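You operate a simulated robot arm through the tools that you are given. There is no shell and no other tool.

Carry out the task below with a simulated robot arm. There is one attempt and no reset: what you move stays moved.

JOB
Set mould block 62 up for measuring: level the steel plate first, then stand the block on it.
Fine: turn the side knob and the angle knob till each bubble sits between its lines; shut the teal cover again. Where these are worked on the way, their far stop is far enough and under half their travel is too little: teal cover.

Only the result counts: the job must be done as asked and must still hold three seconds after the hand-in. Knocking over, shifting, dropping, spilling or breaking anything else fails it. A push-on lid holds only when it is set on centred and level and pressed home; a screw cap is set on level and turned clockwise until tight.

ROBOT AND FRAMES
A 7-joint arm with a two-finger parallel gripper, fixed in place. Base frame: the origin is on the floor under the middle of its stand, x ahead of it, y to its left, z up. Lengths are in cm, angles in degrees, forces in N, time in s.
It reaches about 124.7 cm from its shoulder. Its first joint turns from -132.0 to 132.0 degrees. Payload 3.91 kg.
Tool frame: the origin (TCP) lies between the finger pads and is the grasp point; the fingertips stand 3 cm ahead of it; z points along the fingers, y is the line along which they close. Largest opening 11 cm; finger width 2, thickness 1; the body of the gripper, 4.8 by 11.2 cm, starts 5.5 cm behind the TCP.
Orientation is that of the tool frame in the base frame, as a unit quaternion [w, x, y, z]. With the fingers straight down and closing along the base's y, the tool's x points along the base's -x, its y along +y and its z along -z.

CONTROLS
- The arm moves only by the tool play_rows. Its argument "plan" is a list of rows, each a list of 7 numbers: the shift along the tool's x, y, z in m, then the turn, a rotation vector about the tool's x, y, z in degrees, then the gripper command, from -1 (fully open) to 1 (shut), values between in proportion. In form: [[dx, dy, dz, wx, wy, wz, gripper], ...]. A call has 1 to 20 rows; each row is the pose to reach, as a shift and turn from the pose commanded when the call began, along the tool's axes at that moment. Each row takes 0.2 s and may step no farther than 5 cm and 8.6 degrees from the row before; otherwise, or with a gripper value out of range, the whole call is refused. A pose out of reach is approached as far as the arm can. The call stops where the force on the tool passes 40 N (or 10 N more than at its start, if that is more) or the arm is blocked; 0.2 s more then pass. Each finger travels about 10.8 cm/s and halts on what it meets, pressing with about 31 N; the grip force reading is that of the motor and also rises with nothing between the fingers. The clock runs only during rows and for 0.2 s after the last one: add rows that repeat a pose to give the fingers time. It gives the time, the measured TCP pose, the force on the tool (base axes), the opening and the grip force at its end, in the units of the frame above (readings bear some noise), with the torque about the TCP (base axes, N m) and any sound that the robot's microphone picked up.
- Cameras (640 x 400 px; columns grow to the right, rows downward): "scene" is fixed at [4.99, 65.04, 165.59]; the picture's right is [-0.06, -1.00, 0.00], its down [-0.68, 0.04, -0.73] and it looks along [0.73, -0.04, -0.68] (base axes); focal length 338 px, centre (320, 200). "wrist" rides on the gripper at [7.2, 1.7, -10.3] in the tool frame; the picture's right is [-0.23, 0.97, 0.00], its down [-0.76, -0.18, -0.62] and it looks along [-0.61, -0.14, 0.78] (tool axes); focal length 222 px, centre (320, 200). There is no depth. A picture from a camera that has moved, and an enlarged one, comes with that camera's place and axes in the base frame and with its lens.
- snapshot(camera): a new picture of that camera. It takes no simulated time.
- close_up(camera, box): a new picture of the part [left, top, right, bottom] of that camera's present view, enlarged. It takes no simulated time.
- sign_off(): hands the job in; it is judged then, once.

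Places have to be worked out from the pictures, the camera data and where the tool is seen. Open the gripper and draw the arm clear of the work before you hand the job in, unless the task says otherwise.

The tools are called after ">>>" as a command line: name --pt "numbers of a row" for each row, then --argument value for the rest, lists and objects as JSON in quotes. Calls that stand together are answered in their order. play_rows: Moves the arm, as the interface text tells. Its arguments: {"type":"object","properties":{"plan":{"type":"array","items":{"type":"array","items":{"type":"number"}}}},"required":["plan"]} The other tools are called the same way: snapshot (camera) takes a picture; close_up (camera, box) takes an enlarged picture of a part of a camera's view; sign_off () hands the job in.

At the start:

```text
t: 0.0
tool_pos: [44.21, 41.53, 140.06]
orientation: [0.0, 0.0, 1.0, 0.0]
force: [0.7, 0.0, -0.9]
torque: [-0.01, 0.0, -0.02]
opening: 11.0
gripper_force: 0.1
```

scene: 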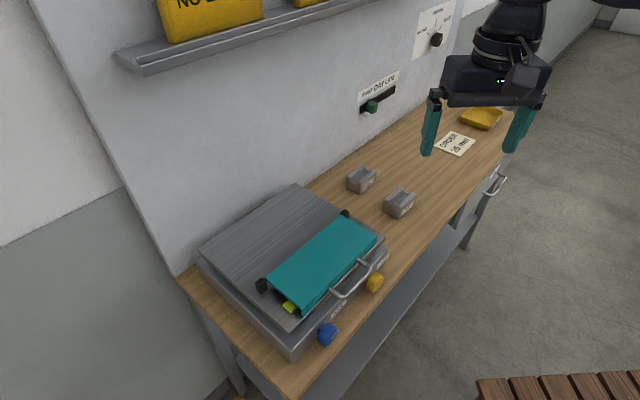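
wrist: 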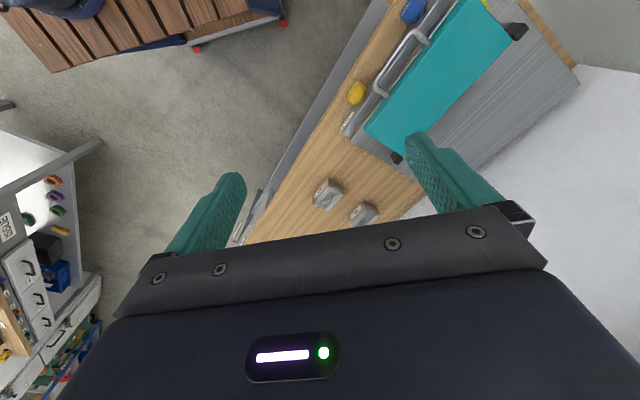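

I'll begin by looking closely at the plate, the cover, knobs and blocks before moving anything.

>>> close_up --camera "scene" --box '[180, 170, 420, 370]'

>>> close_up --camera "scene" --box '[320, 60, 560, 230]'

>>> close_up --camera "wrist" --box '[220, 0, 600, 240]'

```text
2.00 times, centred on (300, 270) of scene
camera zoom: at [4.99, 65.04, 165.59], right [-0.06, -1.0, 0.0], down [-0.68, 0.04, -0.73], along [0.73, -0.04, -0.68], focal length 676 px, centre (360, 60)
```

zoom: 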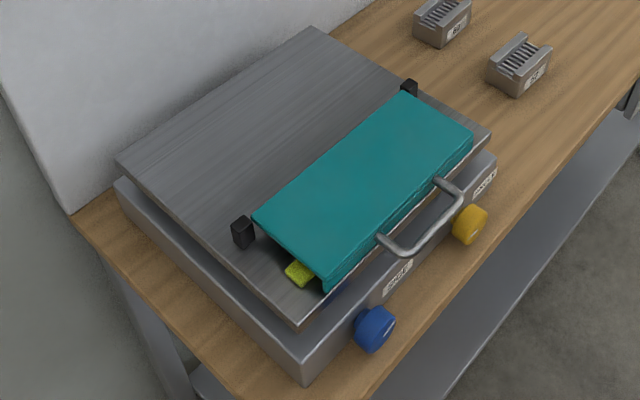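

```text
2.35 times, centred on (440, 145) of scene
camera zoom: at [4.99, 65.04, 165.59], right [-0.06, -1.0, 0.0], down [-0.68, 0.04, -0.73], along [0.73, -0.04, -0.68], focal length 795 px, centre (38, 329)
```

zoom: 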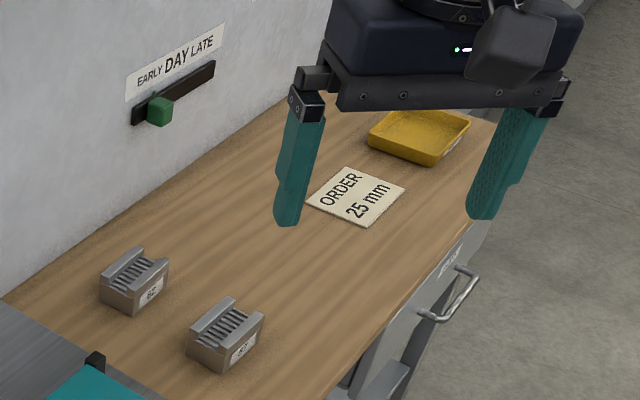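

```text
1.67 times, centred on (410, 120) of wrist
camera zoom: at [36.85, 43.32, 150.41], right [0.23, 0.97, 0.0], down [0.76, -0.18, 0.62], along [0.61, -0.14, -0.78], focal length 370 px, centre (170, 333)
```

zoom: 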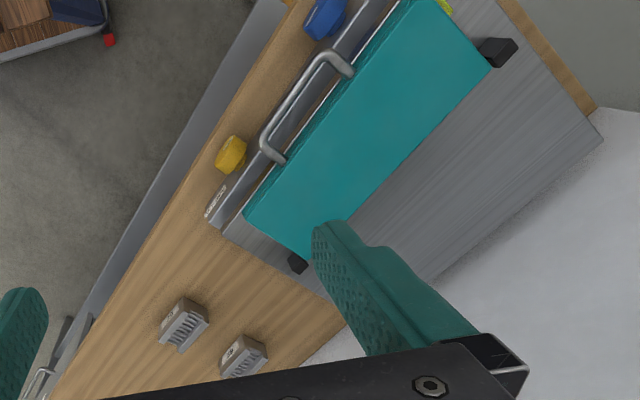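

Two blocks look similar, so I need their labels read at higher zoom, plus the knob labels.

>>> close_up --camera "scene" --box '[340, 160, 420, 220]'

>>> close_up --camera "scene" --box '[310, 240, 400, 350]'

>>> close_up --camera "wrist" --box '[300, 165, 400, 235]'

>>> close_up --camera "scene" --box '[240, 200, 400, 330]'

>>> close_up --camera "scene" --box '[340, 0, 480, 120]'

```text
6.67 times, centred on (380, 190) of scene
camera zoom: at [4.99, 65.04, 165.59], right [-0.06, -1.0, 0.0], down [-0.68, 0.04, -0.73], along [0.73, -0.04, -0.68], focal length 2253 px, centre (-80, 267)
```

zoom: 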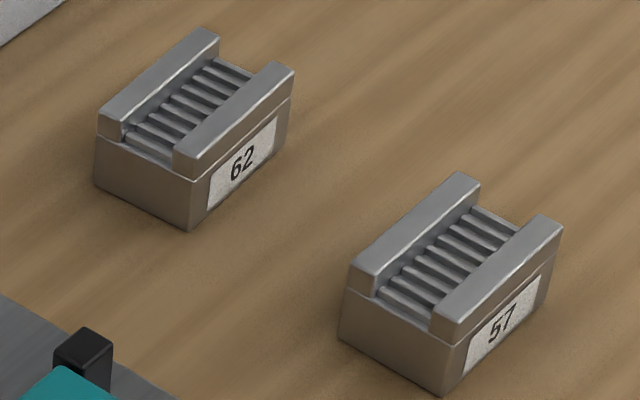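

```text
3.64 times, centred on (355, 295) of scene
camera zoom: at [4.99, 65.04, 165.59], right [-0.06, -1.0, 0.0], down [-0.68, 0.04, -0.73], along [0.73, -0.04, -0.68], focal length 1229 px, centre (193, -146)
```

zoom: 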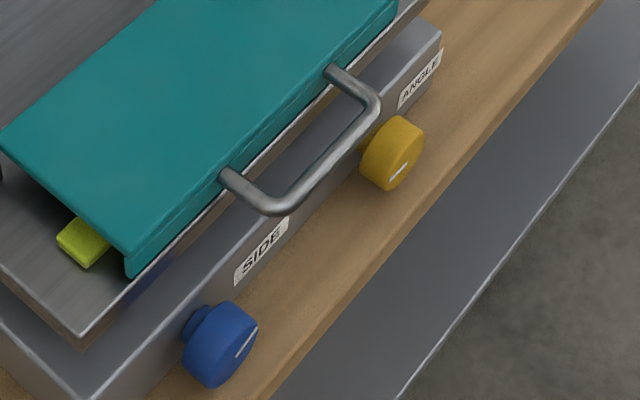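

```text
5.71 times, centred on (350, 200) of wrist
camera zoom: at [36.85, 43.32, 150.41], right [0.23, 0.97, 0.0], down [0.76, -0.18, 0.62], along [0.61, -0.14, -0.78], focal length 1269 px, centre (149, 200)
```

zoom: 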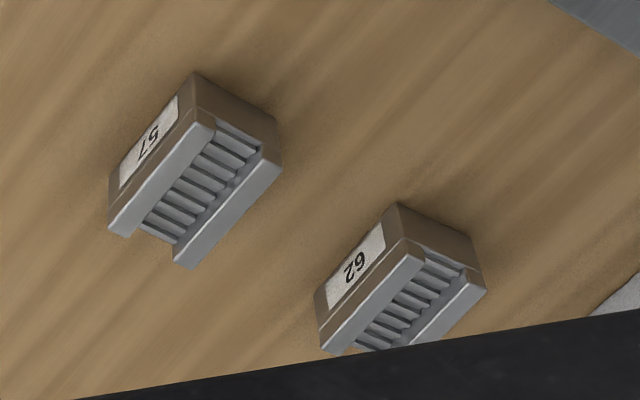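

```text
3.08 times, centred on (320, 265) of scene
camera zoom: at [4.99, 65.04, 165.59], right [-0.06, -1.0, 0.0], down [-0.68, 0.04, -0.73], along [0.73, -0.04, -0.68], focal length 1040 px, centre (320, 0)
```

zoom: 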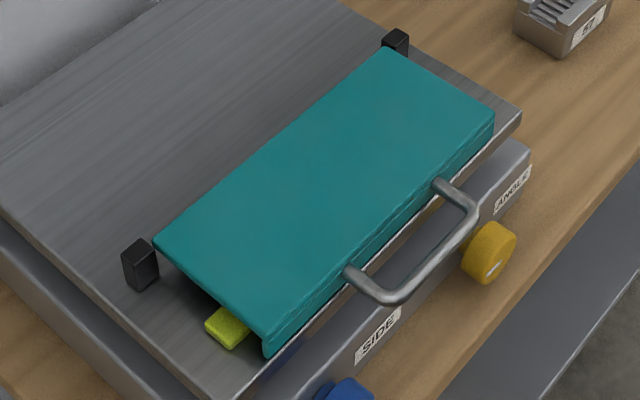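

```text
3.33 times, centred on (410, 60) of scene
camera zoom: at [4.99, 65.04, 165.59], right [-0.06, -1.0, 0.0], down [-0.68, 0.04, -0.73], along [0.73, -0.04, -0.68], focal length 1127 px, centre (20, 667)
```

zoom: 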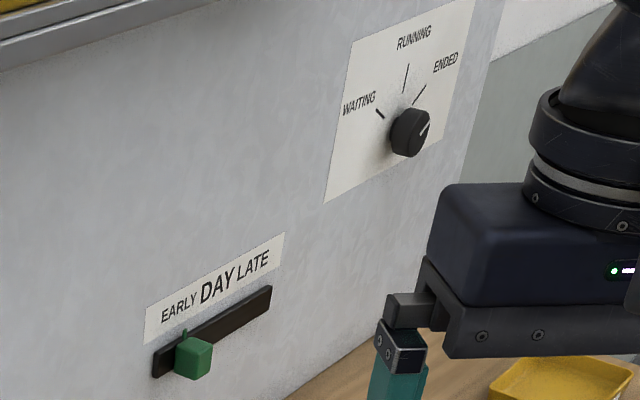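

Block 62 is the rear one (nearest the wall), with its base corner triangulated at about (87, 47, 91); the bench appears to run at 45°. I'll yaw the wrist 45° to square up with the bench and lower it for a better view of the cover and knobs.

>>> play_rows --pt "0.006 0.005 0.025 0 0 -7.5 -1" --pt "0.012 0.01 0.05 0 0 -15 -1" --pt "0.02 0.015 0.075 0 0 -22.5 -1" --pt "0.026 0.02 0.1 0 0 -30 -1" --pt "0.033 0.025 0.125 0 0 -37.5 -1" --pt "0.04 0.03 0.15 0 0 -45 -1" --pt "0.04 0.03 0.15 0 0 -45 -1"

>>> snapshot --camera "wrist"

>>> snapshot --camera "scene"

```text
t: 1.6
tool_pos: [40.27, 44.57, 125.08]
orientation: [0.001, -0.384, 0.923, 0.0]
force: [-0.4, -1.1, 0.4]
torque: [0.03, -0.01, 0.02]
opening: 11.01
gripper_force: 0.2
```

```text
taken
camera wrist: at [33.83, 40.62, 135.56], right [-0.53, 0.85, 0.0], down [0.66, 0.41, 0.62], along [0.53, 0.33, -0.78], focal length 222 px, centre (320, 200)
```

wrist: 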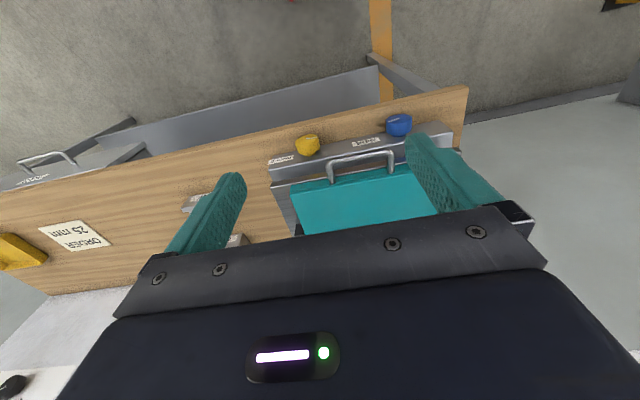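

```text
taken
```

scene: 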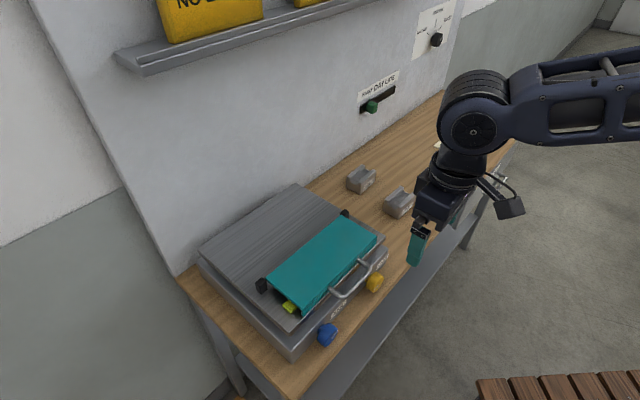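

The view is inverted but clear; I'll zoom in on the knobs, handle and cover edge to triangulate them.

>>> close_up --camera "wrist" --box '[250, 90, 480, 240]'

>>> close_up --camera "scene" --box '[180, 170, 400, 370]'

```text
2.67 times, centred on (365, 165) of wrist
camera zoom: at [33.83, 40.62, 135.56], right [-0.53, 0.85, 0.0], down [0.66, 0.41, 0.62], along [0.53, 0.33, -0.78], focal length 592 px, centre (200, 293)
```

zoom: 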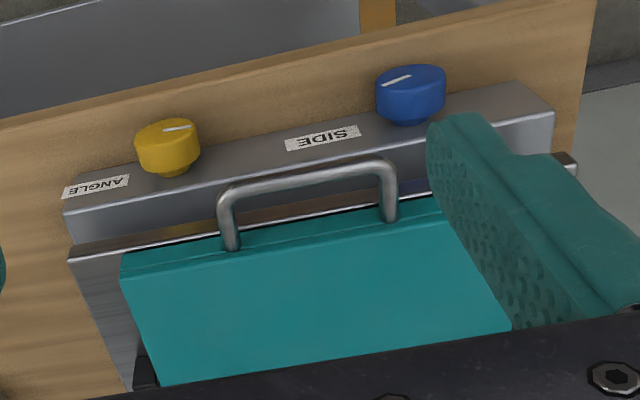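

```text
2.00 times, centred on (290, 270) of scene
camera zoom: at [4.99, 65.04, 165.59], right [-0.06, -1.0, 0.0], down [-0.68, 0.04, -0.73], along [0.73, -0.04, -0.68], focal length 676 px, centre (380, 60)
```

zoom: 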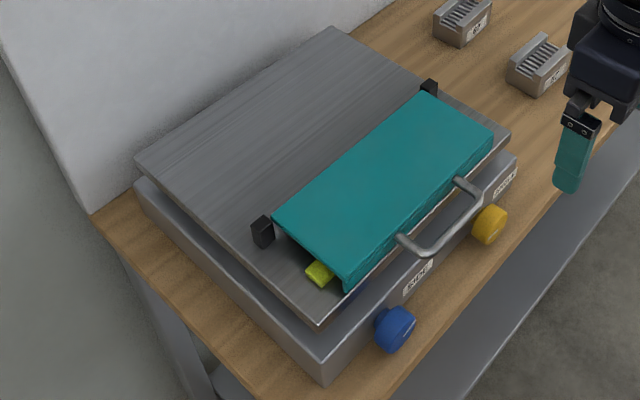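

Working out positions in bench coordinates (p along the bench to the right, q depth away from the robot): handle bar from p≈-11.7 to -2.4 at q≈70.8, z≈103.7; hinge line at q≈86; knobs at z≈94, q≈70 (yellow p≈1.7, blue p≈-16). I'll move above the handle with the fingers closing across the bar.

>>> play_rows --pt "-0.0099 0.0036 0.0109 0 0 8.18 -1" --pt "-0.0198 0.0073 0.0218 0 0 16.36 -1" --pt "-0.0297 0.0109 0.0327 0 0 24.54 -1" --pt "-0.0396 0.0146 0.0436 0 0 32.72 -1" --pt "-0.0495 0.0182 0.0545 0 0 40.9 -0.8" --pt "-0.0594 0.0218 0.0654 0 0 49.08 -0.6" --pt "-0.0693 0.0255 0.0763 0 0 57.26 -0.4" --pt "-0.0792 0.0291 0.0872 0 0 65.44 0" --pt "-0.0891 0.0328 0.0981 0 0 73.62 0.3" --pt "-0.099 0.0364 0.109 0 0 81.8 0.5" --pt "-0.109 0.04 0.12 0 0 90 0.55" --pt "-0.109 0.04 0.12 0 0 90 0.55"

>>> snapshot --camera "wrist"

>>> snapshot --camera "scene"

```text
t: 4.2
tool_pos: [45.0, 55.15, 113.13]
orientation: [0.0, 0.384, 0.923, 0.001]
force: [-0.1, 0.1, 0.0]
torque: [-0.01, 0.01, -0.02]
opening: 2.48
gripper_force: 0.0
```

```text
taken
camera wrist: at [41.01, 61.44, 123.38], right [0.85, 0.53, 0.0], down [0.41, -0.66, 0.62], along [0.33, -0.53, -0.78], focal length 222 px, centre (320, 200)
```

wrist: 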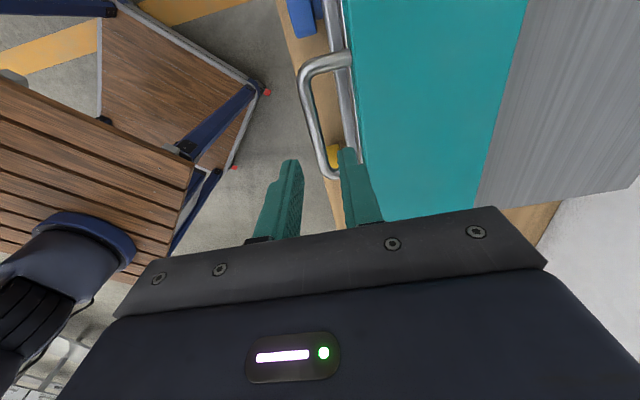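

```text
taken
```

scene: 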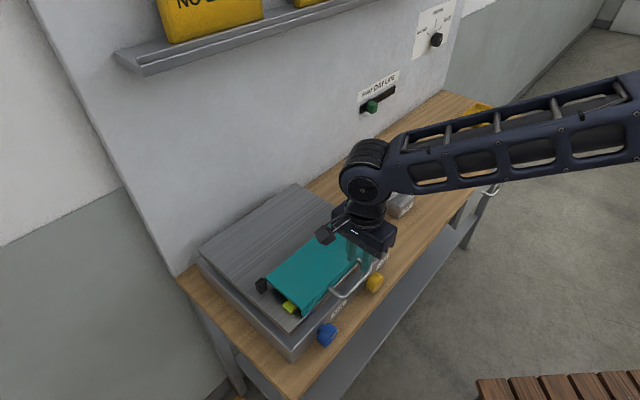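

The handle bar and fingertips are both in view; I'll zoom to measure the bar's lateral offset precisely.

>>> close_up --camera "wrist" --box '[250, 30, 410, 230]'

>>> close_up --camera "scene" --box '[310, 220, 410, 320]'

```text
2.00 times, centred on (330, 130) of wrist
camera zoom: at [41.01, 61.44, 123.38], right [0.85, 0.53, 0.0], down [0.41, -0.66, 0.62], along [0.33, -0.53, -0.78], focal length 444 px, centre (300, 340)
```

zoom: 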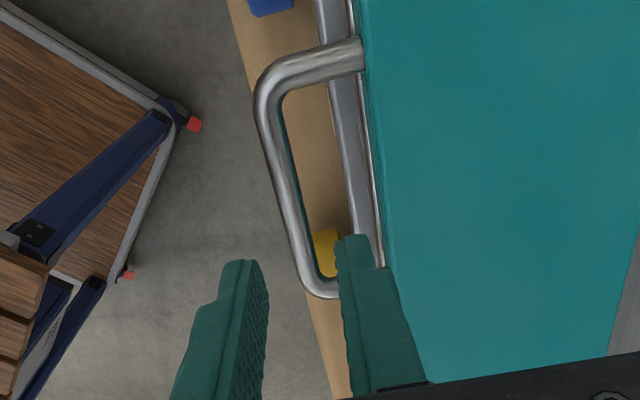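

```text
4.00 times, centred on (360, 270) of scene
camera zoom: at [4.99, 65.04, 165.59], right [-0.06, -1.0, 0.0], down [-0.68, 0.04, -0.73], along [0.73, -0.04, -0.68], focal length 1352 px, centre (160, -80)
```

zoom: 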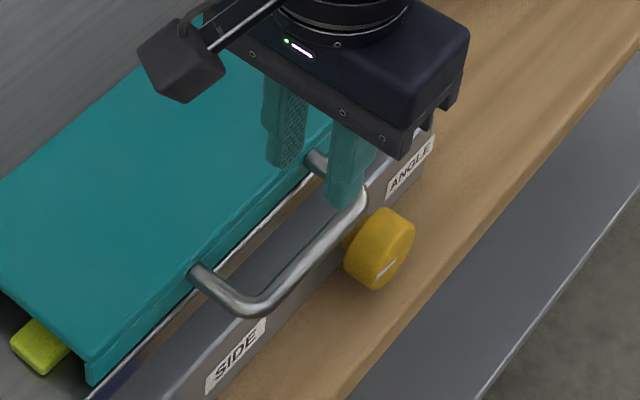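

Bar sits at q≈70.2, z≈104.2, i.e. about 0.6 cm nearer the robot than the TCP; the cover face is ≈4 cm behind it. I'll shift 6 mm and descend so the fingers straddle the bar.

>>> play_rows --pt "0 -0.006 0.02 0 0 0 0.55" --pt "0 -0.006 0.04 0 0 0 0.55" --pt "0 -0.006 0.06 0 0 0 0.55" --pt "0 -0.006 0.082 0 0 0 0.55" --pt "0 -0.006 0.082 0 0 0 0.55"

>>> snapshot --camera "wrist"

>>> close_up --camera "scene" --box '[310, 220, 410, 320]'

```text
t: 5.4
tool_pos: [44.55, 54.67, 104.72]
orientation: [0.0, 0.383, 0.924, -0.001]
force: [0.2, 0.2, -0.2]
torque: [-0.02, -0.02, 0.0]
opening: 2.45
gripper_force: 0.0
```

```text
taken
camera wrist: at [40.61, 60.92, 115.09], right [0.85, 0.53, 0.0], down [0.41, -0.66, 0.62], along [0.33, -0.53, -0.78], focal length 222 px, centre (320, 200)
```

wrist: 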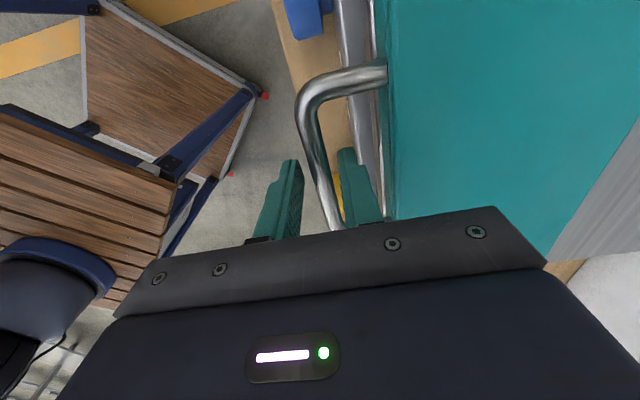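

```text
4.00 times, centred on (360, 270) of scene
camera zoom: at [4.99, 65.04, 165.59], right [-0.06, -1.0, 0.0], down [-0.68, 0.04, -0.73], along [0.73, -0.04, -0.68], focal length 1352 px, centre (160, -80)
```

zoom: 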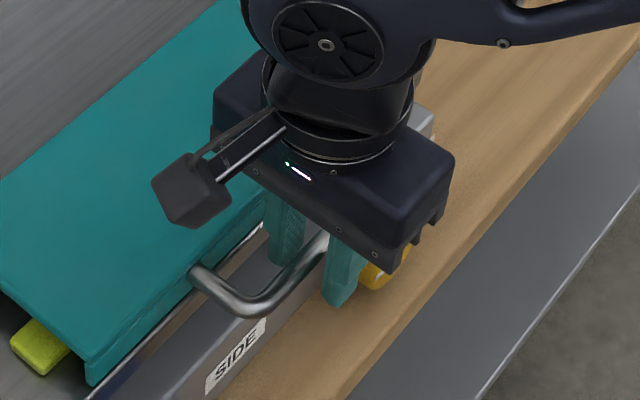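

The bar is between the fingers with clearance on both sides; now I close on it.

>>> play_rows --pt "0 0 0 0 0 0 0.8" --pt "0 0 0 0 0 0 1" --pt "0 0 0 0 0 0 1"

>>> close_up --camera "wrist" --box '[250, 30, 410, 230]'

```text
t: 6.2
tool_pos: [44.72, 54.68, 104.77]
orientation: [0.001, 0.382, 0.924, 0.001]
force: [22.8, 29.0, 2.1]
torque: [0.61, -0.16, 0.58]
opening: 1.17
gripper_force: 44.8
```

```text
2.00 times, centred on (330, 130) of wrist
camera zoom: at [40.76, 61.05, 115.14], right [0.85, 0.53, 0.0], down [0.41, -0.67, 0.62], along [0.33, -0.53, -0.78], focal length 444 px, centre (300, 340)
```

zoom: 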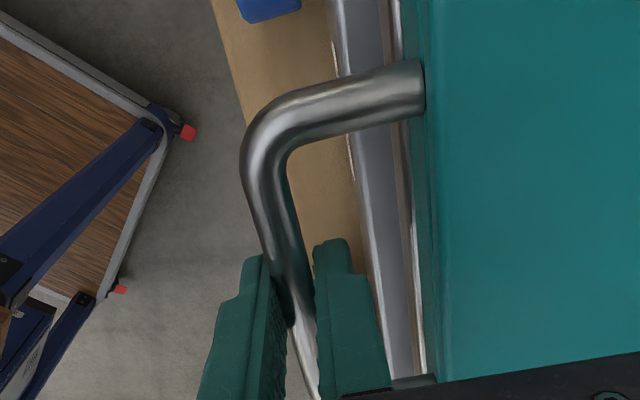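

Gripped at 1.17 cm, with a 36 N side load toward the wall – the bar sits slightly deeper than the commanded centre. I'll shift ~1.5 mm that way to relax the load before lifting.

>>> play_rows --pt "0 0.0008 0 0 0 0 1" --pt "0 0.0015 0 0 0 0 1" --pt "0 0.0015 0 0 0 0 1"

```text
t: 7.0
tool_pos: [44.74, 54.75, 104.68]
orientation: [0.0, 0.382, 0.924, -0.001]
force: [7.7, -1.4, 2.4]
torque: [-0.06, -0.15, 0.55]
opening: 1.15
gripper_force: 45.4
```

The side load is gone and the grip holds. Now I lift a small first arc increment (~2 cm) to test the hinge.

>>> play_rows --pt "0 0.0001 -0.005 0 0 0 1" --pt "0 0.0003 -0.01 0 0 0 1" --pt "0 0.0008 -0.015 0 0 0 1" --pt "0 0.0014 -0.02 0 0 0 1"

>>> snapshot --camera "scene"

```text
t: 8.0
tool_pos: [44.84, 54.72, 106.94]
orientation: [0.001, 0.383, 0.924, 0.0]
force: [4.7, -25.6, 0.4]
torque: [-0.41, -0.11, 0.59]
opening: 1.15
gripper_force: 44.7
```

```text
taken
```

scene: 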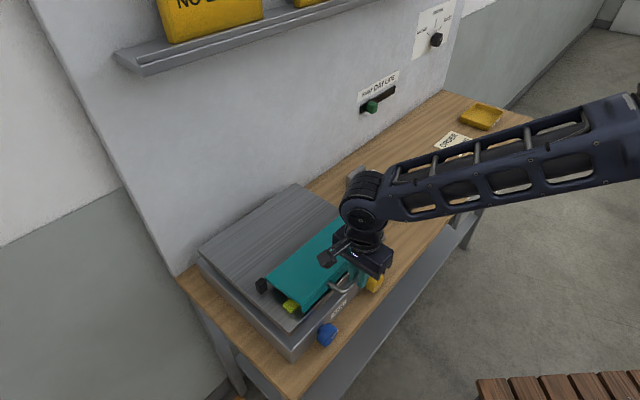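

The cover is rising; slight side loads (≈15 N back, ≈21 N along the bar). I'll correct for these and keep following the arc.

>>> play_rows --pt "-0.0008 -0.0002 -0.005 0 0 0 1" --pt "-0.0008 0.0007 -0.01 0 0 0 1" --pt "-0.0008 0.0018 -0.015 0 0 0 1" --pt "-0.0008 0.003 -0.02 0 0 0 1" --pt "-0.0008 0.0045 -0.025 0 0 0 1"

```text
t: 9.2
tool_pos: [45.18, 55.11, 109.38]
orientation: [0.0, 0.382, 0.924, 0.0]
force: [4.9, -22.2, 0.6]
torque: [-0.27, 0.07, 0.5]
opening: 1.13
gripper_force: 45.2
```

Fitting the measured points gives a hinge about 15.3 cm behind the bar and ~0.8 cm above the starting TCP height. I'll follow that circle from ~15° to 30°.

>>> play_rows --pt "-0.001 0.0012 -0.0087 0 0 0 1" --pt "-0.001 0.0033 -0.015 0 0 0 1" --pt "-0.001 0.0058 -0.0212 0 0 0 1" --pt "-0.001 0.0085 -0.0273 0 0 0 1" --pt "-0.001 0.0114 -0.0333 0 0 0 1" --pt "-0.001 0.0146 -0.0392 0 0 0 1"

>>> snapshot --camera "scene"

```text
t: 10.6
tool_pos: [46.27, 56.21, 113.23]
orientation: [0.0, 0.383, 0.924, 0.0]
force: [8.4, -1.0, -4.4]
torque: [-0.01, -0.03, 0.44]
opening: 1.14
gripper_force: 44.8
```

```text
taken
```

scene: 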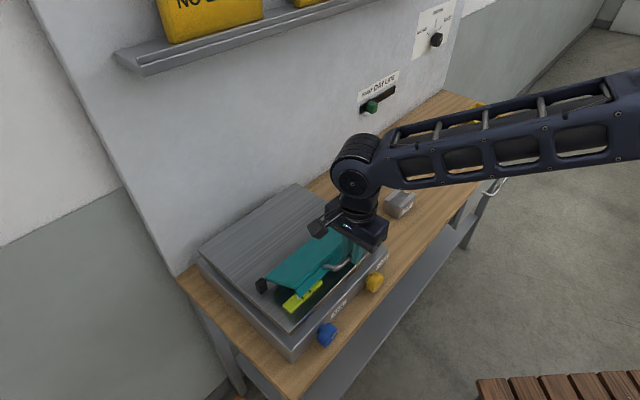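

Forces stay low, the model fits, and the cover is opening with a yellow-green vial appearing. I'll continue to 60°.

>>> play_rows --pt "0 0.0035 -0.0057 0 0 0 1" --pt "0 0.0074 -0.0113 0 0 0 1" --pt "0 0.0155 -0.0219 0 0 0 1" --pt "0 0.0246 -0.0317 0 0 0 1" --pt "0 0.0344 -0.0408 0 0 0 1" --pt "0 0.045 -0.0489 0 0 0 1" --pt "0 0.0563 -0.0561 0 0 0 1"

>>> snapshot --camera "scene"

```text
t: 12.2
tool_pos: [50.18, 60.09, 118.82]
orientation: [-0.001, 0.382, 0.924, 0.0]
force: [1.4, -7.8, 4.7]
torque: [-0.23, 0.01, 0.22]
opening: 1.12
gripper_force: 45.1
```

```text
taken
```

scene: 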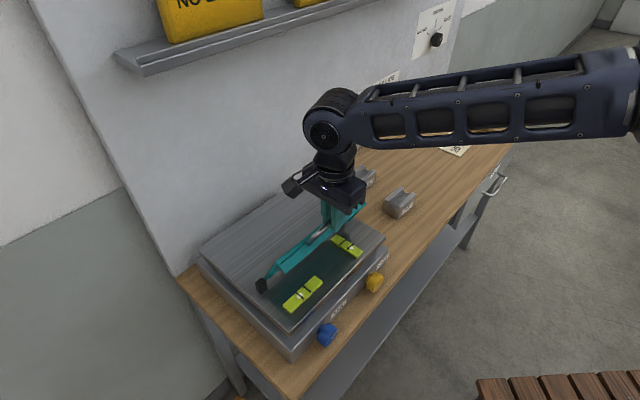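

Both vials are now showing. I continue the arc toward 95°, watching for the far stop.

>>> play_rows --pt "0 0.0119 -0.0061 0 0 0 1" --pt "0 0.0242 -0.0113 0 0 0 1" --pt "0 0.0369 -0.0153 0 0 0 1" --pt "0 0.05 -0.0182 0 0 0 1" --pt "0 0.0632 -0.0199 0 0 0 1" --pt "0 0.0766 -0.0205 0 0 0 1" --pt "0 0.09 -0.0199 0 0 0 1"

>>> snapshot --camera "scene"

```text
t: 13.8
tool_pos: [56.48, 66.41, 120.7]
orientation: [0.0, 0.383, 0.924, 0.0]
force: [-1.9, 1.4, -4.3]
torque: [-0.05, 0.11, -0.14]
opening: 1.16
gripper_force: 44.9
```

```text
taken
```

scene: 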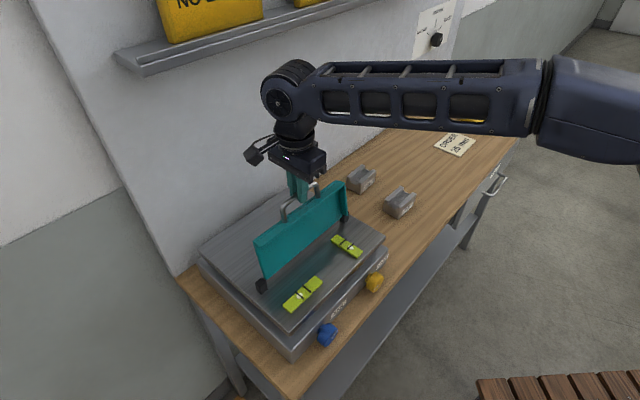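

Cover is upright (~95°) with no stop felt yet. I'll continue gently past vertical.

>>> play_rows --pt "0 0.0066 0.0006 0 0 0 1" --pt "0 0.0132 0.0017 0 0 0 1" --pt "0 0.0197 0.003 0 0 0 1" --pt "0 0.0262 0.0046 0 0 0 1" --pt "0 0.0327 0.0065 0 0 0 1" --pt "0 0.039 0.0086 0 0 0 1"

>>> close_up --camera "scene" --box '[180, 140, 420, 340]'

```text
t: 14.3
tool_pos: [57.07, 66.94, 120.84]
orientation: [-0.002, 0.383, 0.924, -0.004]
force: [-13.6, -20.2, 7.2]
torque: [-0.67, 0.25, -0.18]
opening: 1.11
gripper_force: 45.2
stopped in row 2: the force on the tool passed its limit at 46 N (the readings are from after the stop); the commanded pose is now the measured one
```

```text
2.00 times, centred on (300, 240) of scene
camera zoom: at [4.99, 65.04, 165.59], right [-0.06, -1.0, 0.0], down [-0.68, 0.04, -0.73], along [0.73, -0.04, -0.68], focal length 676 px, centre (360, 120)
```

zoom: 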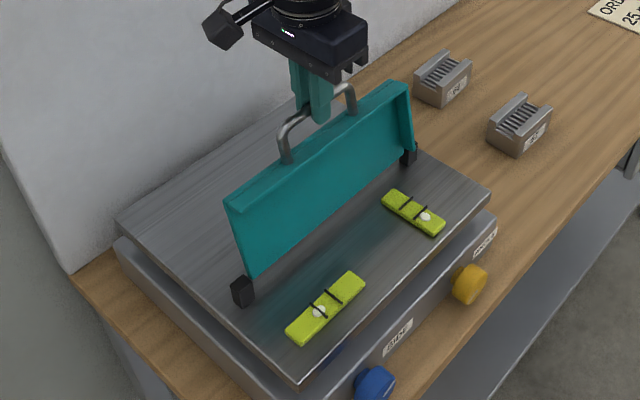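

The far stop is reached (~100° open) and both vials are visible with their bubbles off to one side. I'll release the bar and rise straight up, then check that the cover stays open.

>>> play_rows --pt "0 0 0 0 0 0 0.7" --pt "0 0 0 0 0 0 0.4" --pt "0 0 0 0 0 0 0.4" --pt "0 0 -0.02 0 0 0 0.4" --pt "0 0 -0.05 0 0 0 0.4" --pt "0 0 -0.09 0 0 0 0.4" --pt "0 0 -0.12 0 0 0 0.4"

>>> close_up --camera "scene" --box '[180, 140, 420, 340]'

>>> close_up --camera "scene" --box '[270, 220, 380, 320]'

```text
t: 15.9
tool_pos: [57.3, 67.05, 132.44]
orientation: [-0.001, 0.382, 0.924, -0.003]
force: [-1.0, 0.0, 0.0]
torque: [-0.02, -0.04, 0.01]
opening: 3.29
gripper_force: 0.1
```

```text
2.00 times, centred on (300, 240) of scene
camera zoom: at [4.99, 65.04, 165.59], right [-0.06, -1.0, 0.0], down [-0.68, 0.04, -0.73], along [0.73, -0.04, -0.68], focal length 676 px, centre (360, 120)
```

zoom: 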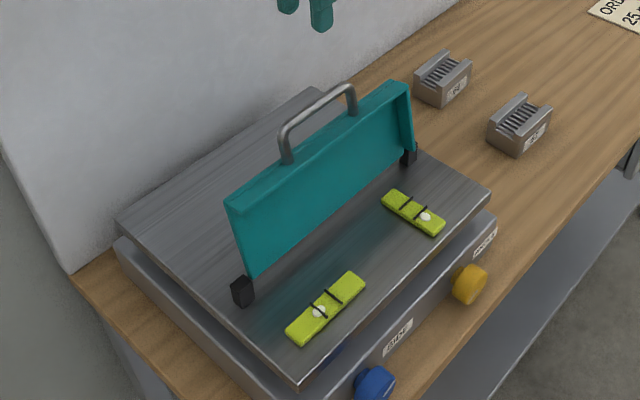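

```text
4.00 times, centred on (325, 270) of scene
camera zoom: at [4.99, 65.04, 165.59], right [-0.06, -1.0, 0.0], down [-0.68, 0.04, -0.73], along [0.73, -0.04, -0.68], focal length 1352 px, centre (300, -80)
```

zoom: 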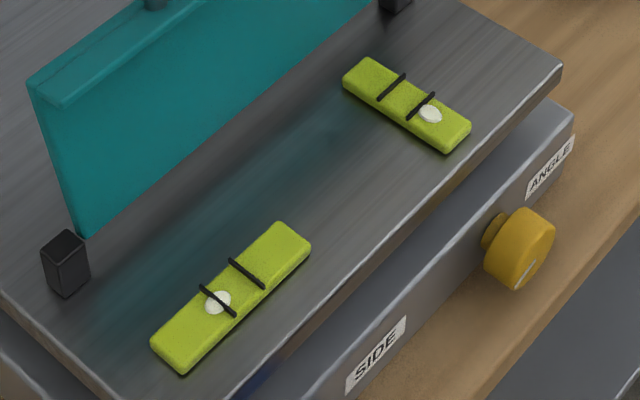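

The cover stays open on its own. Left vial (along the bench) has its bubble left of its lines; right vial (front-back) has its bubble toward the front. Next I back away and swing the gripper horizontal, pointing toward the bench, to address the knobs.

>>> play_rows --pt "-0.012 -0.04 0 0 0 0 0" --pt "-0.024 -0.08 0 0 0 0 0" --pt "-0.036 -0.12 0 0 0 0 0" --pt "-0.048 -0.16 0.02 0 0 0 0" --pt "-0.06 -0.2 0.04 0 0 0 0" --pt "-0.072 -0.24 0.06 0 0 0 0" --pt "-0.086 -0.28 0.08 0 0 0 0" --pt "-0.086 -0.28 0.09 -8.18 0 0 0" --pt "-0.086 -0.28 0.1 -16.36 0 0 0" --pt "-0.086 -0.28 0.11 -24.54 0 0 0" --pt "-0.086 -0.28 0.12 -32.72 0 0 0" --pt "-0.086 -0.28 0.13 -40.9 0 0 0" --pt "-0.086 -0.28 0.14 -49.08 0 0 0" --pt "-0.086 -0.28 0.15 -57.26 0 0 0" --pt "-0.086 -0.28 0.16 -65.44 0 0 0" --pt "-0.086 -0.28 0.17 -73.62 0 0 0" --pt "-0.086 -0.28 0.17 -81.8 0 0 0" --pt "-0.086 -0.28 0.17 -90 0 0 0" --pt "-0.086 -0.28 0.17 -90 0 0 0"

>>> snapshot --camera "scene"

>>> snapshot --camera "wrist"

```text
t: 19.9
tool_pos: [43.47, 41.04, 115.89]
orientation: [0.272, 0.271, 0.655, 0.651]
force: [0.2, -0.5, 0.2]
torque: [0.05, -0.03, -0.04]
opening: 5.5
gripper_force: 0.2
```

```text
taken
```

scene: 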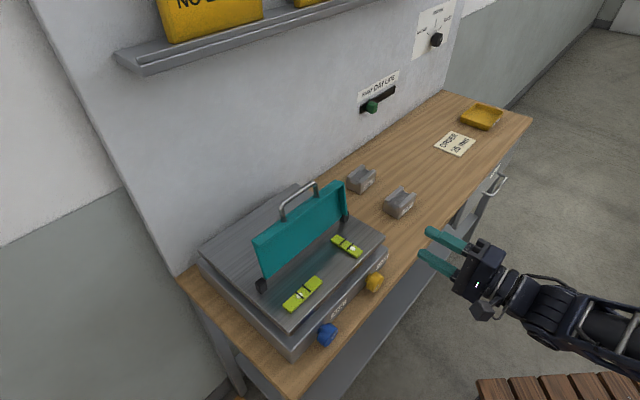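

```text
taken
camera wrist: at [31.0, 38.93, 117.65], right [0.16, -0.16, 0.97], down [0.1, -0.98, -0.17], along [0.98, 0.12, -0.15], focal length 222 px, centre (320, 200)
```

wrist: 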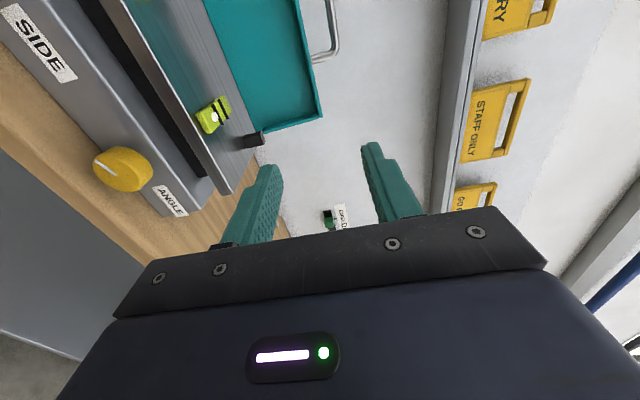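

The gripper is now horizontal. I'll zoom the wrist view to measure the yellow knob's position and size precisely.

>>> close_up --camera "wrist" --box '[60, 60, 260, 230]'

>>> close_up --camera "scene" --box '[310, 240, 410, 350]'

```text
2.35 times, centred on (160, 145) of wrist
camera zoom: at [31.0, 38.93, 117.65], right [0.16, -0.16, 0.97], down [0.1, -0.98, -0.17], along [0.98, 0.12, -0.15], focal length 523 px, centre (696, 329)
```

zoom: 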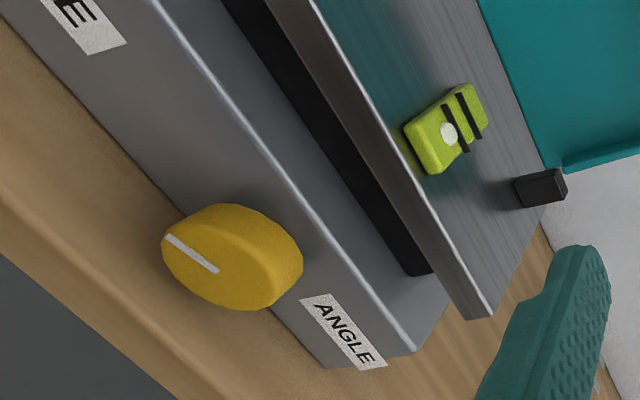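

```text
3.64 times, centred on (360, 295) of scene
camera zoom: at [4.99, 65.04, 165.59], right [-0.06, -1.0, 0.0], down [-0.68, 0.04, -0.73], along [0.73, -0.04, -0.68], focal length 1229 px, centre (174, -146)
```

zoom: 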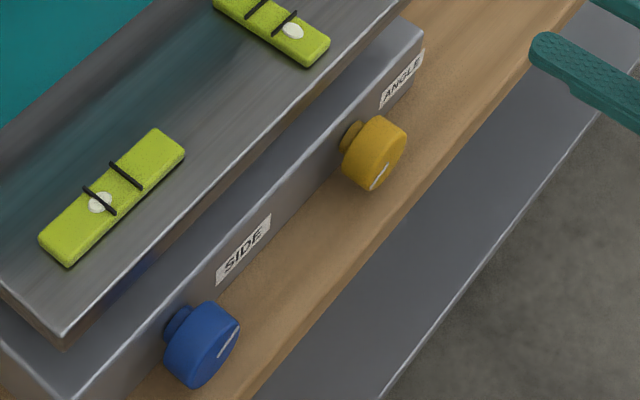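

Yellow knob face is at about p≈1.6, q≈69.5, z≈94.1 with ~4 cm diameter. I'll spin the tool so the camera is on top and fingers close horizontally, and lower to knob height while still in front of the bench edge.

>>> play_rows --pt "0 -0.0198 0 0 0 8.18 0" --pt "0 -0.0396 0 0 0 16.36 0" --pt "0 -0.0594 0 0 0 24.54 0" --pt "0 -0.0792 0 0 0 32.72 0" --pt "0 -0.099 0 0 0 40.9 0" --pt "0 -0.1188 0 0 0 49.08 0" --pt "0 -0.1386 0 0 0 57.26 0" --pt "0 -0.1584 0 0 0 65.44 0" --pt "0 -0.1782 0 0 0 73.62 0" --pt "0 -0.198 0 0 0 81.8 0" --pt "0 -0.2175 0 0 0 90 0" --pt "0 -0.2175 0 0 0 90 0"

>>> snapshot --camera "wrist"

>>> snapshot --camera "scene"

```text
t: 22.5
tool_pos: [38.15, 42.84, 111.15]
orientation: [-0.241, 0.663, 0.283, 0.65]
force: [-0.2, 0.7, -0.2]
torque: [-0.02, 0.01, -0.01]
opening: 5.53
gripper_force: 0.1
out of reach, approached as far as the arm can: row 3, 4, 5, 6, 7, 8, 9, 10, 11, 12
```

```text
taken
camera wrist: at [31.76, 34.97, 118.82], right [0.67, -0.72, -0.18], down [-0.57, -0.35, -0.74], along [0.47, 0.6, -0.64], focal length 222 px, centre (320, 200)
```

wrist: 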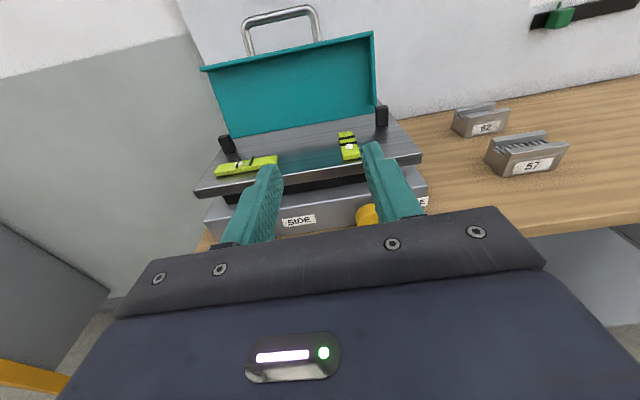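

```text
taken
```

scene: 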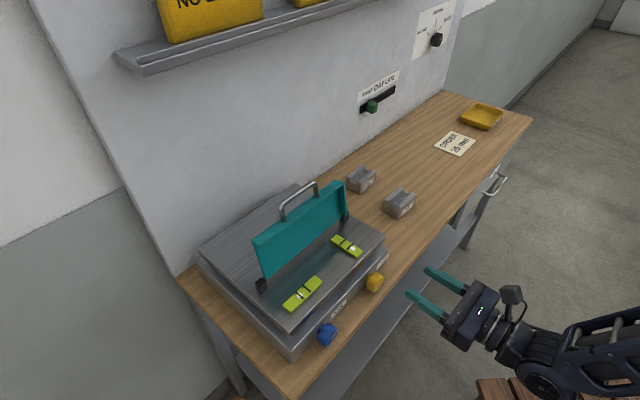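

That pose is outside the arm's reach (it stalled at z≈111), so a horizontal grip low down won't work. I'll instead grip the knobs from above with fingers either side and turn by tilting about the knob axis. First I undo the spin and rise back to the known-good pose.

>>> play_rows --pt "0.02 0 0 0 0 -8.18 0" --pt "0.04 0 0 0 0 -16.36 0" --pt "0.06 0 0 0 0 -24.54 0" --pt "0.08 0 0 0 0 -32.72 0" --pt "0.1 0 0 0 0 -40.9 0" --pt "0.12 0 0 0 0 -49.08 0" --pt "0.14 0 0 0 0 -57.26 0" --pt "0.16 0 0 0 0 -65.44 0" --pt "0.18 0 0 0 0 -73.62 0" --pt "0.2 0 0 0 0 -81.8 0" --pt "0.22 0 0 0 0 -90 0" --pt "0.22 0 0 0 0 -90 0"

```text
t: 25.1
tool_pos: [38.11, 44.85, 132.48]
orientation: [0.29, 0.268, 0.67, 0.629]
force: [0.2, 0.9, -0.5]
torque: [0.03, 0.02, 0.02]
opening: 5.51
gripper_force: 0.1
```

The arm is back at a good pose. Now I tilt the gripper down to vertical again, shifting toward the yellow knob's column.

>>> play_rows --pt "-0.006 -0.005 0.001 8.18 0 0 0" --pt "-0.012 -0.01 0.002 16.36 0 0 0" --pt "-0.018 -0.015 0.003 24.54 0 0 0" --pt "-0.024 -0.02 0.004 32.72 0 0 0" --pt "-0.03 -0.025 0.005 40.9 0 0 0" --pt "-0.036 -0.03 0.006 49.08 0 0 0" --pt "-0.042 -0.035 0.007 57.26 0 0 0" --pt "-0.048 -0.04 0.008 65.44 0 0 0" --pt "-0.054 -0.045 0.009 73.62 0 0 0" --pt "-0.06 -0.05 0.01 81.8 0 0 0" --pt "-0.064 -0.055 0.012 90 0 0 0" --pt "-0.064 -0.055 0.012 90 0 0 0"

```text
t: 27.7
tool_pos: [43.75, 40.71, 127.29]
orientation: [0.014, 0.394, 0.919, -0.028]
force: [0.5, 0.8, 0.4]
torque: [0.02, -0.01, -0.04]
opening: 5.5
gripper_force: 0.1
```

Now I'll spin to square (camera on the robot side), correct the residual tilt, and move above the yellow knob.

>>> play_rows --pt "0.0005 0.009 0.0137 -0.36 0.03 -8.3 -0.1" --pt "0.001 0.018 0.0273 -0.72 0.05 -16.6 -0.1" --pt "0.0015 0.027 0.041 -1.09 0.08 -24.9 -0.1" --pt "0.002 0.036 0.0546 -1.45 0.1 -33.2 -0.1" --pt "0.0025 0.045 0.0682 -1.81 0.13 -41.5 -0.1" --pt "0.003 0.055 0.082 -2.17 0.15 -49.8 -0.1" --pt "0.0035 0.064 0.0955 -2.53 0.18 -58.1 -0.1" --pt "0.004 0.073 0.109 -2.89 0.2 -66.4 -0.1" --pt "0.0045 0.082 0.123 -3.26 0.23 -74.7 -0.1" --pt "0.005 0.091 0.136 -3.62 0.25 -83 -0.1" --pt "0.0055 0.1 0.15 -3.98 0.28 -91.3 -0.1" --pt "0.0055 0.1 0.15 -3.98 0.28 -91.3 -0.1"

>>> snapshot --camera "wrist"

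>>> snapshot --camera "scene"

```text
t: 30.3
tool_pos: [50.69, 47.26, 111.74]
orientation: [0.001, -0.382, 0.924, 0.0]
force: [-0.3, 0.5, 0.4]
torque: [-0.01, -0.05, -0.05]
opening: 6.02
gripper_force: 0.0
```

```text
taken
camera wrist: at [44.32, 43.29, 122.13], right [-0.53, 0.85, 0.0], down [0.66, 0.41, 0.63], along [0.53, 0.33, -0.78], focal length 222 px, centre (320, 200)
```

wrist: 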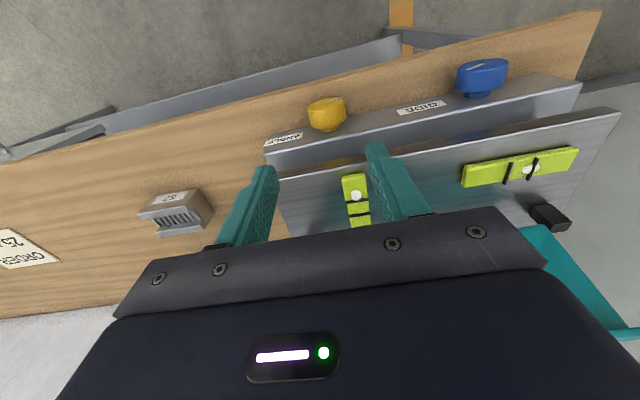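

```text
taken
```

scene: 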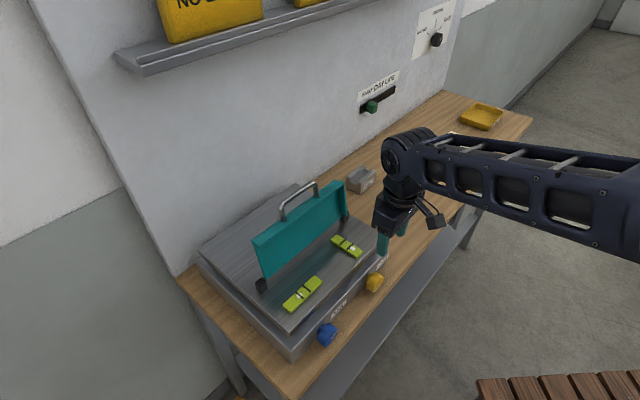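

Good view: both vials and both knobs are visible from the wrist. I'll zoom to fix the yellow knob's location relative to the tool.

>>> close_up --camera "wrist" --box '[240, 60, 440, 235]'

>>> close_up --camera "scene" --box '[340, 240, 420, 310]'

```text
2.29 times, centred on (340, 148) of wrist
camera zoom: at [44.32, 43.29, 122.13], right [-0.53, 0.85, 0.0], down [0.66, 0.41, 0.63], along [0.53, 0.33, -0.78], focal length 508 px, centre (274, 320)
```

zoom: 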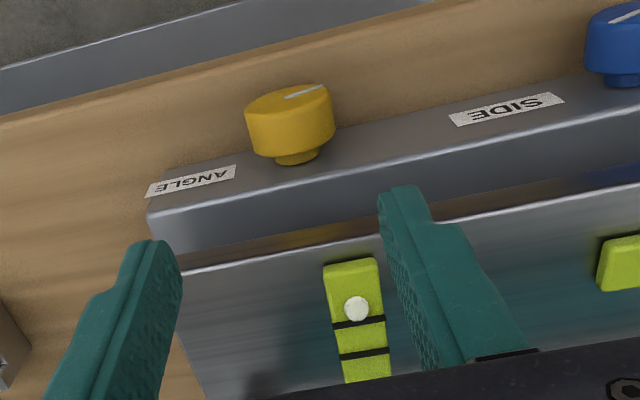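

```text
5.71 times, centred on (380, 275) of scene
camera zoom: at [4.99, 65.04, 165.59], right [-0.06, -1.0, 0.0], down [-0.68, 0.04, -0.73], along [0.73, -0.04, -0.68], focal length 1932 px, centre (-23, -229)
```

zoom: 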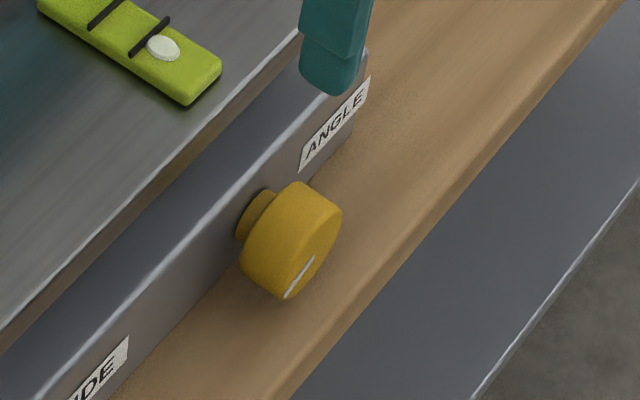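

Yellow knob: centre p≈1.75, disc q≈69.6–71.4, z≈93.9, diameter ≈4.3 cm. I'll centre the open fingers over it and descend so the tips pass just below its axis.

>>> play_rows --pt "-0.0104 0.0068 0.02 0 0 0 -0.1" --pt "-0.0104 0.0068 0.05 0 0 0 -0.1" --pt "-0.0104 0.0068 0.08 0 0 0 -0.1" --pt "-0.0104 0.0068 0.11 0 0 0 -0.1" --pt "-0.0104 0.0068 0.135 0 0 0 -0.1" --pt "-0.0104 0.0068 0.155 0 0 0 -0.1" --pt "-0.0104 0.0068 0.155 0 0 0 -0.1"

>>> snapshot --camera "wrist"

>>> close_up --camera "scene" --box '[260, 160, 460, 320]'

```text
t: 31.9
tool_pos: [50.89, 48.47, 96.13]
orientation: [0.002, -0.381, 0.925, 0.0]
force: [-0.3, 0.3, 0.9]
torque: [-0.01, 0.01, 0.03]
opening: 6.05
gripper_force: 0.1
```

```text
taken
camera wrist: at [44.57, 44.63, 106.55], right [-0.52, 0.85, 0.0], down [0.66, 0.41, 0.62], along [0.53, 0.33, -0.78], focal length 222 px, centre (320, 200)
```

wrist: 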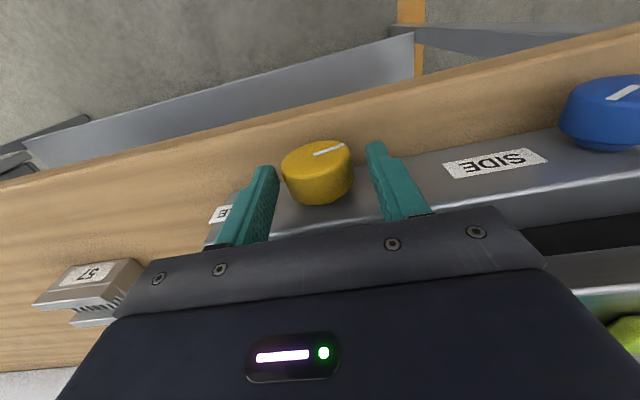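

```text
2.50 times, centred on (360, 240) of scene
camera zoom: at [4.99, 65.04, 165.59], right [-0.06, -1.0, 0.0], down [-0.68, 0.04, -0.73], along [0.73, -0.04, -0.68], focal length 845 px, centre (220, 100)
```

zoom: 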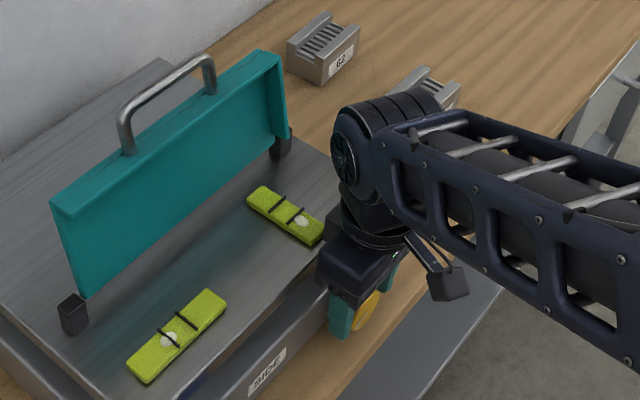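

Both vials are visible to the scene camera and the knob is centred between the fingers. Now close on it.

>>> play_rows --pt "0 0 0 0 0 0 0.1" --pt "0 0 0 0 0 0 0.3" --pt "0 0 0 0 0 0 0.6" --pt "0 0 0 0 0 0 0.6"

>>> snapshot --camera "wrist"

```text
t: 32.9
tool_pos: [51.27, 48.34, 96.31]
orientation: [0.001, -0.379, 0.925, 0.0]
force: [24.0, -23.9, -6.0]
torque: [-0.68, -0.69, 0.09]
opening: 4.65
gripper_force: 44.8
```

```text
taken
camera wrist: at [44.73, 44.48, 106.57], right [-0.52, 0.85, 0.0], down [0.66, 0.41, 0.63], along [0.53, 0.33, -0.78], focal length 222 px, centre (320, 200)
```

wrist: 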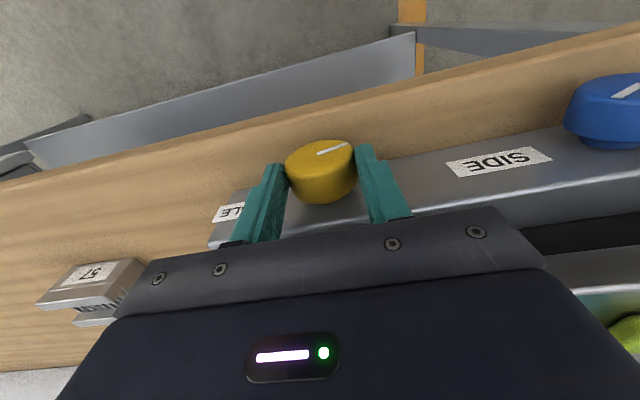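

Gripped at 4.65 cm with ≈34 N side load toward +p; the knob centre is slightly right of the command. I'll relieve that by shifting ~2 mm.

>>> play_rows --pt "0 -0.001 0 0 0 0 0.6" --pt "0 -0.002 0 0 0 0 0.6" --pt "0 -0.002 0 0 0 0 0.6"

```text
t: 33.7
tool_pos: [51.24, 48.23, 96.25]
orientation: [0.001, -0.381, 0.925, 0.001]
force: [11.3, -10.1, -11.3]
torque: [-0.21, -0.38, -0.1]
opening: 4.64
gripper_force: 44.3
```

Load is down to 15 N. I'll add another 1 mm and try a test turn of 16° counter-clockwise (seen from the front), pivoting about the knob axis.

>>> play_rows --pt "0 -0.001 0 0 0 0 0.6" --pt "0 0.0006 0 4 0 0 0.6" --pt "0 0.0022 0.0002 8 0 0 0.6" --pt "0 0.0038 0.0005 12 0 0 0.6" --pt "0 0.0053 0.0009 16 0 0 0.6" --pt "0 0.0053 0.0009 16 0 0 0.6"

>>> close_up --camera "scene" --box '[280, 210, 400, 320]'

>>> snapshot --camera "wrist"

```text
t: 34.9
tool_pos: [50.57, 48.9, 96.37]
orientation: [0.054, -0.378, 0.916, -0.121]
force: [-6.2, 4.7, 5.3]
torque: [0.31, -0.03, 0.18]
opening: 4.63
gripper_force: 24.3
stopped in row 6: the force on the tool passed its limit at 45 N (the readings are from after the stop); the commanded pose is now the measured one
```

```text
3.64 times, centred on (340, 265) of scene
camera zoom: at [4.99, 65.04, 165.59], right [-0.06, -1.0, 0.0], down [-0.68, 0.04, -0.73], along [0.73, -0.04, -0.68], focal length 1229 px, centre (247, -36)
```

zoom: 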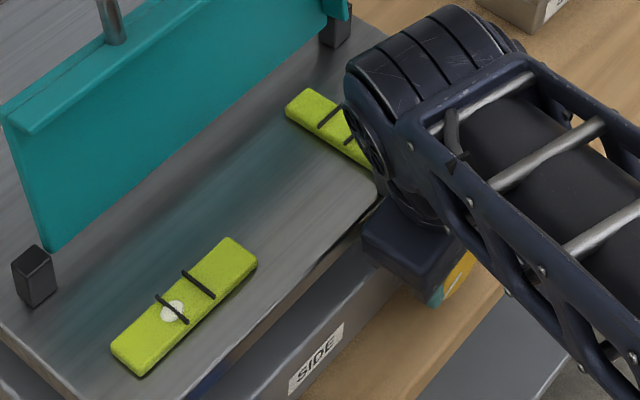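

```text
taken
camera wrist: at [42.23, 46.83, 105.97], right [-0.5, 0.83, -0.26], down [0.54, 0.53, 0.65], along [0.68, 0.19, -0.71], focal length 222 px, centre (320, 200)
```

wrist: 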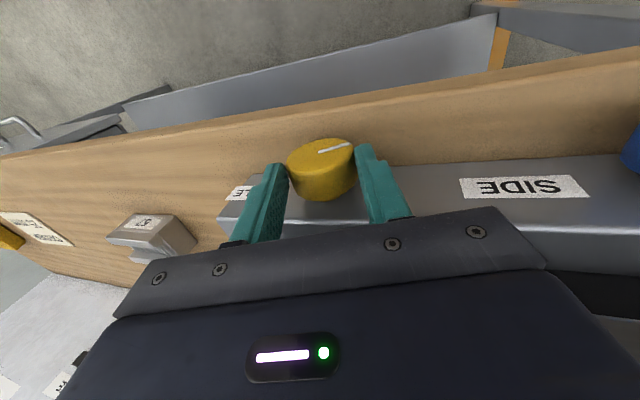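

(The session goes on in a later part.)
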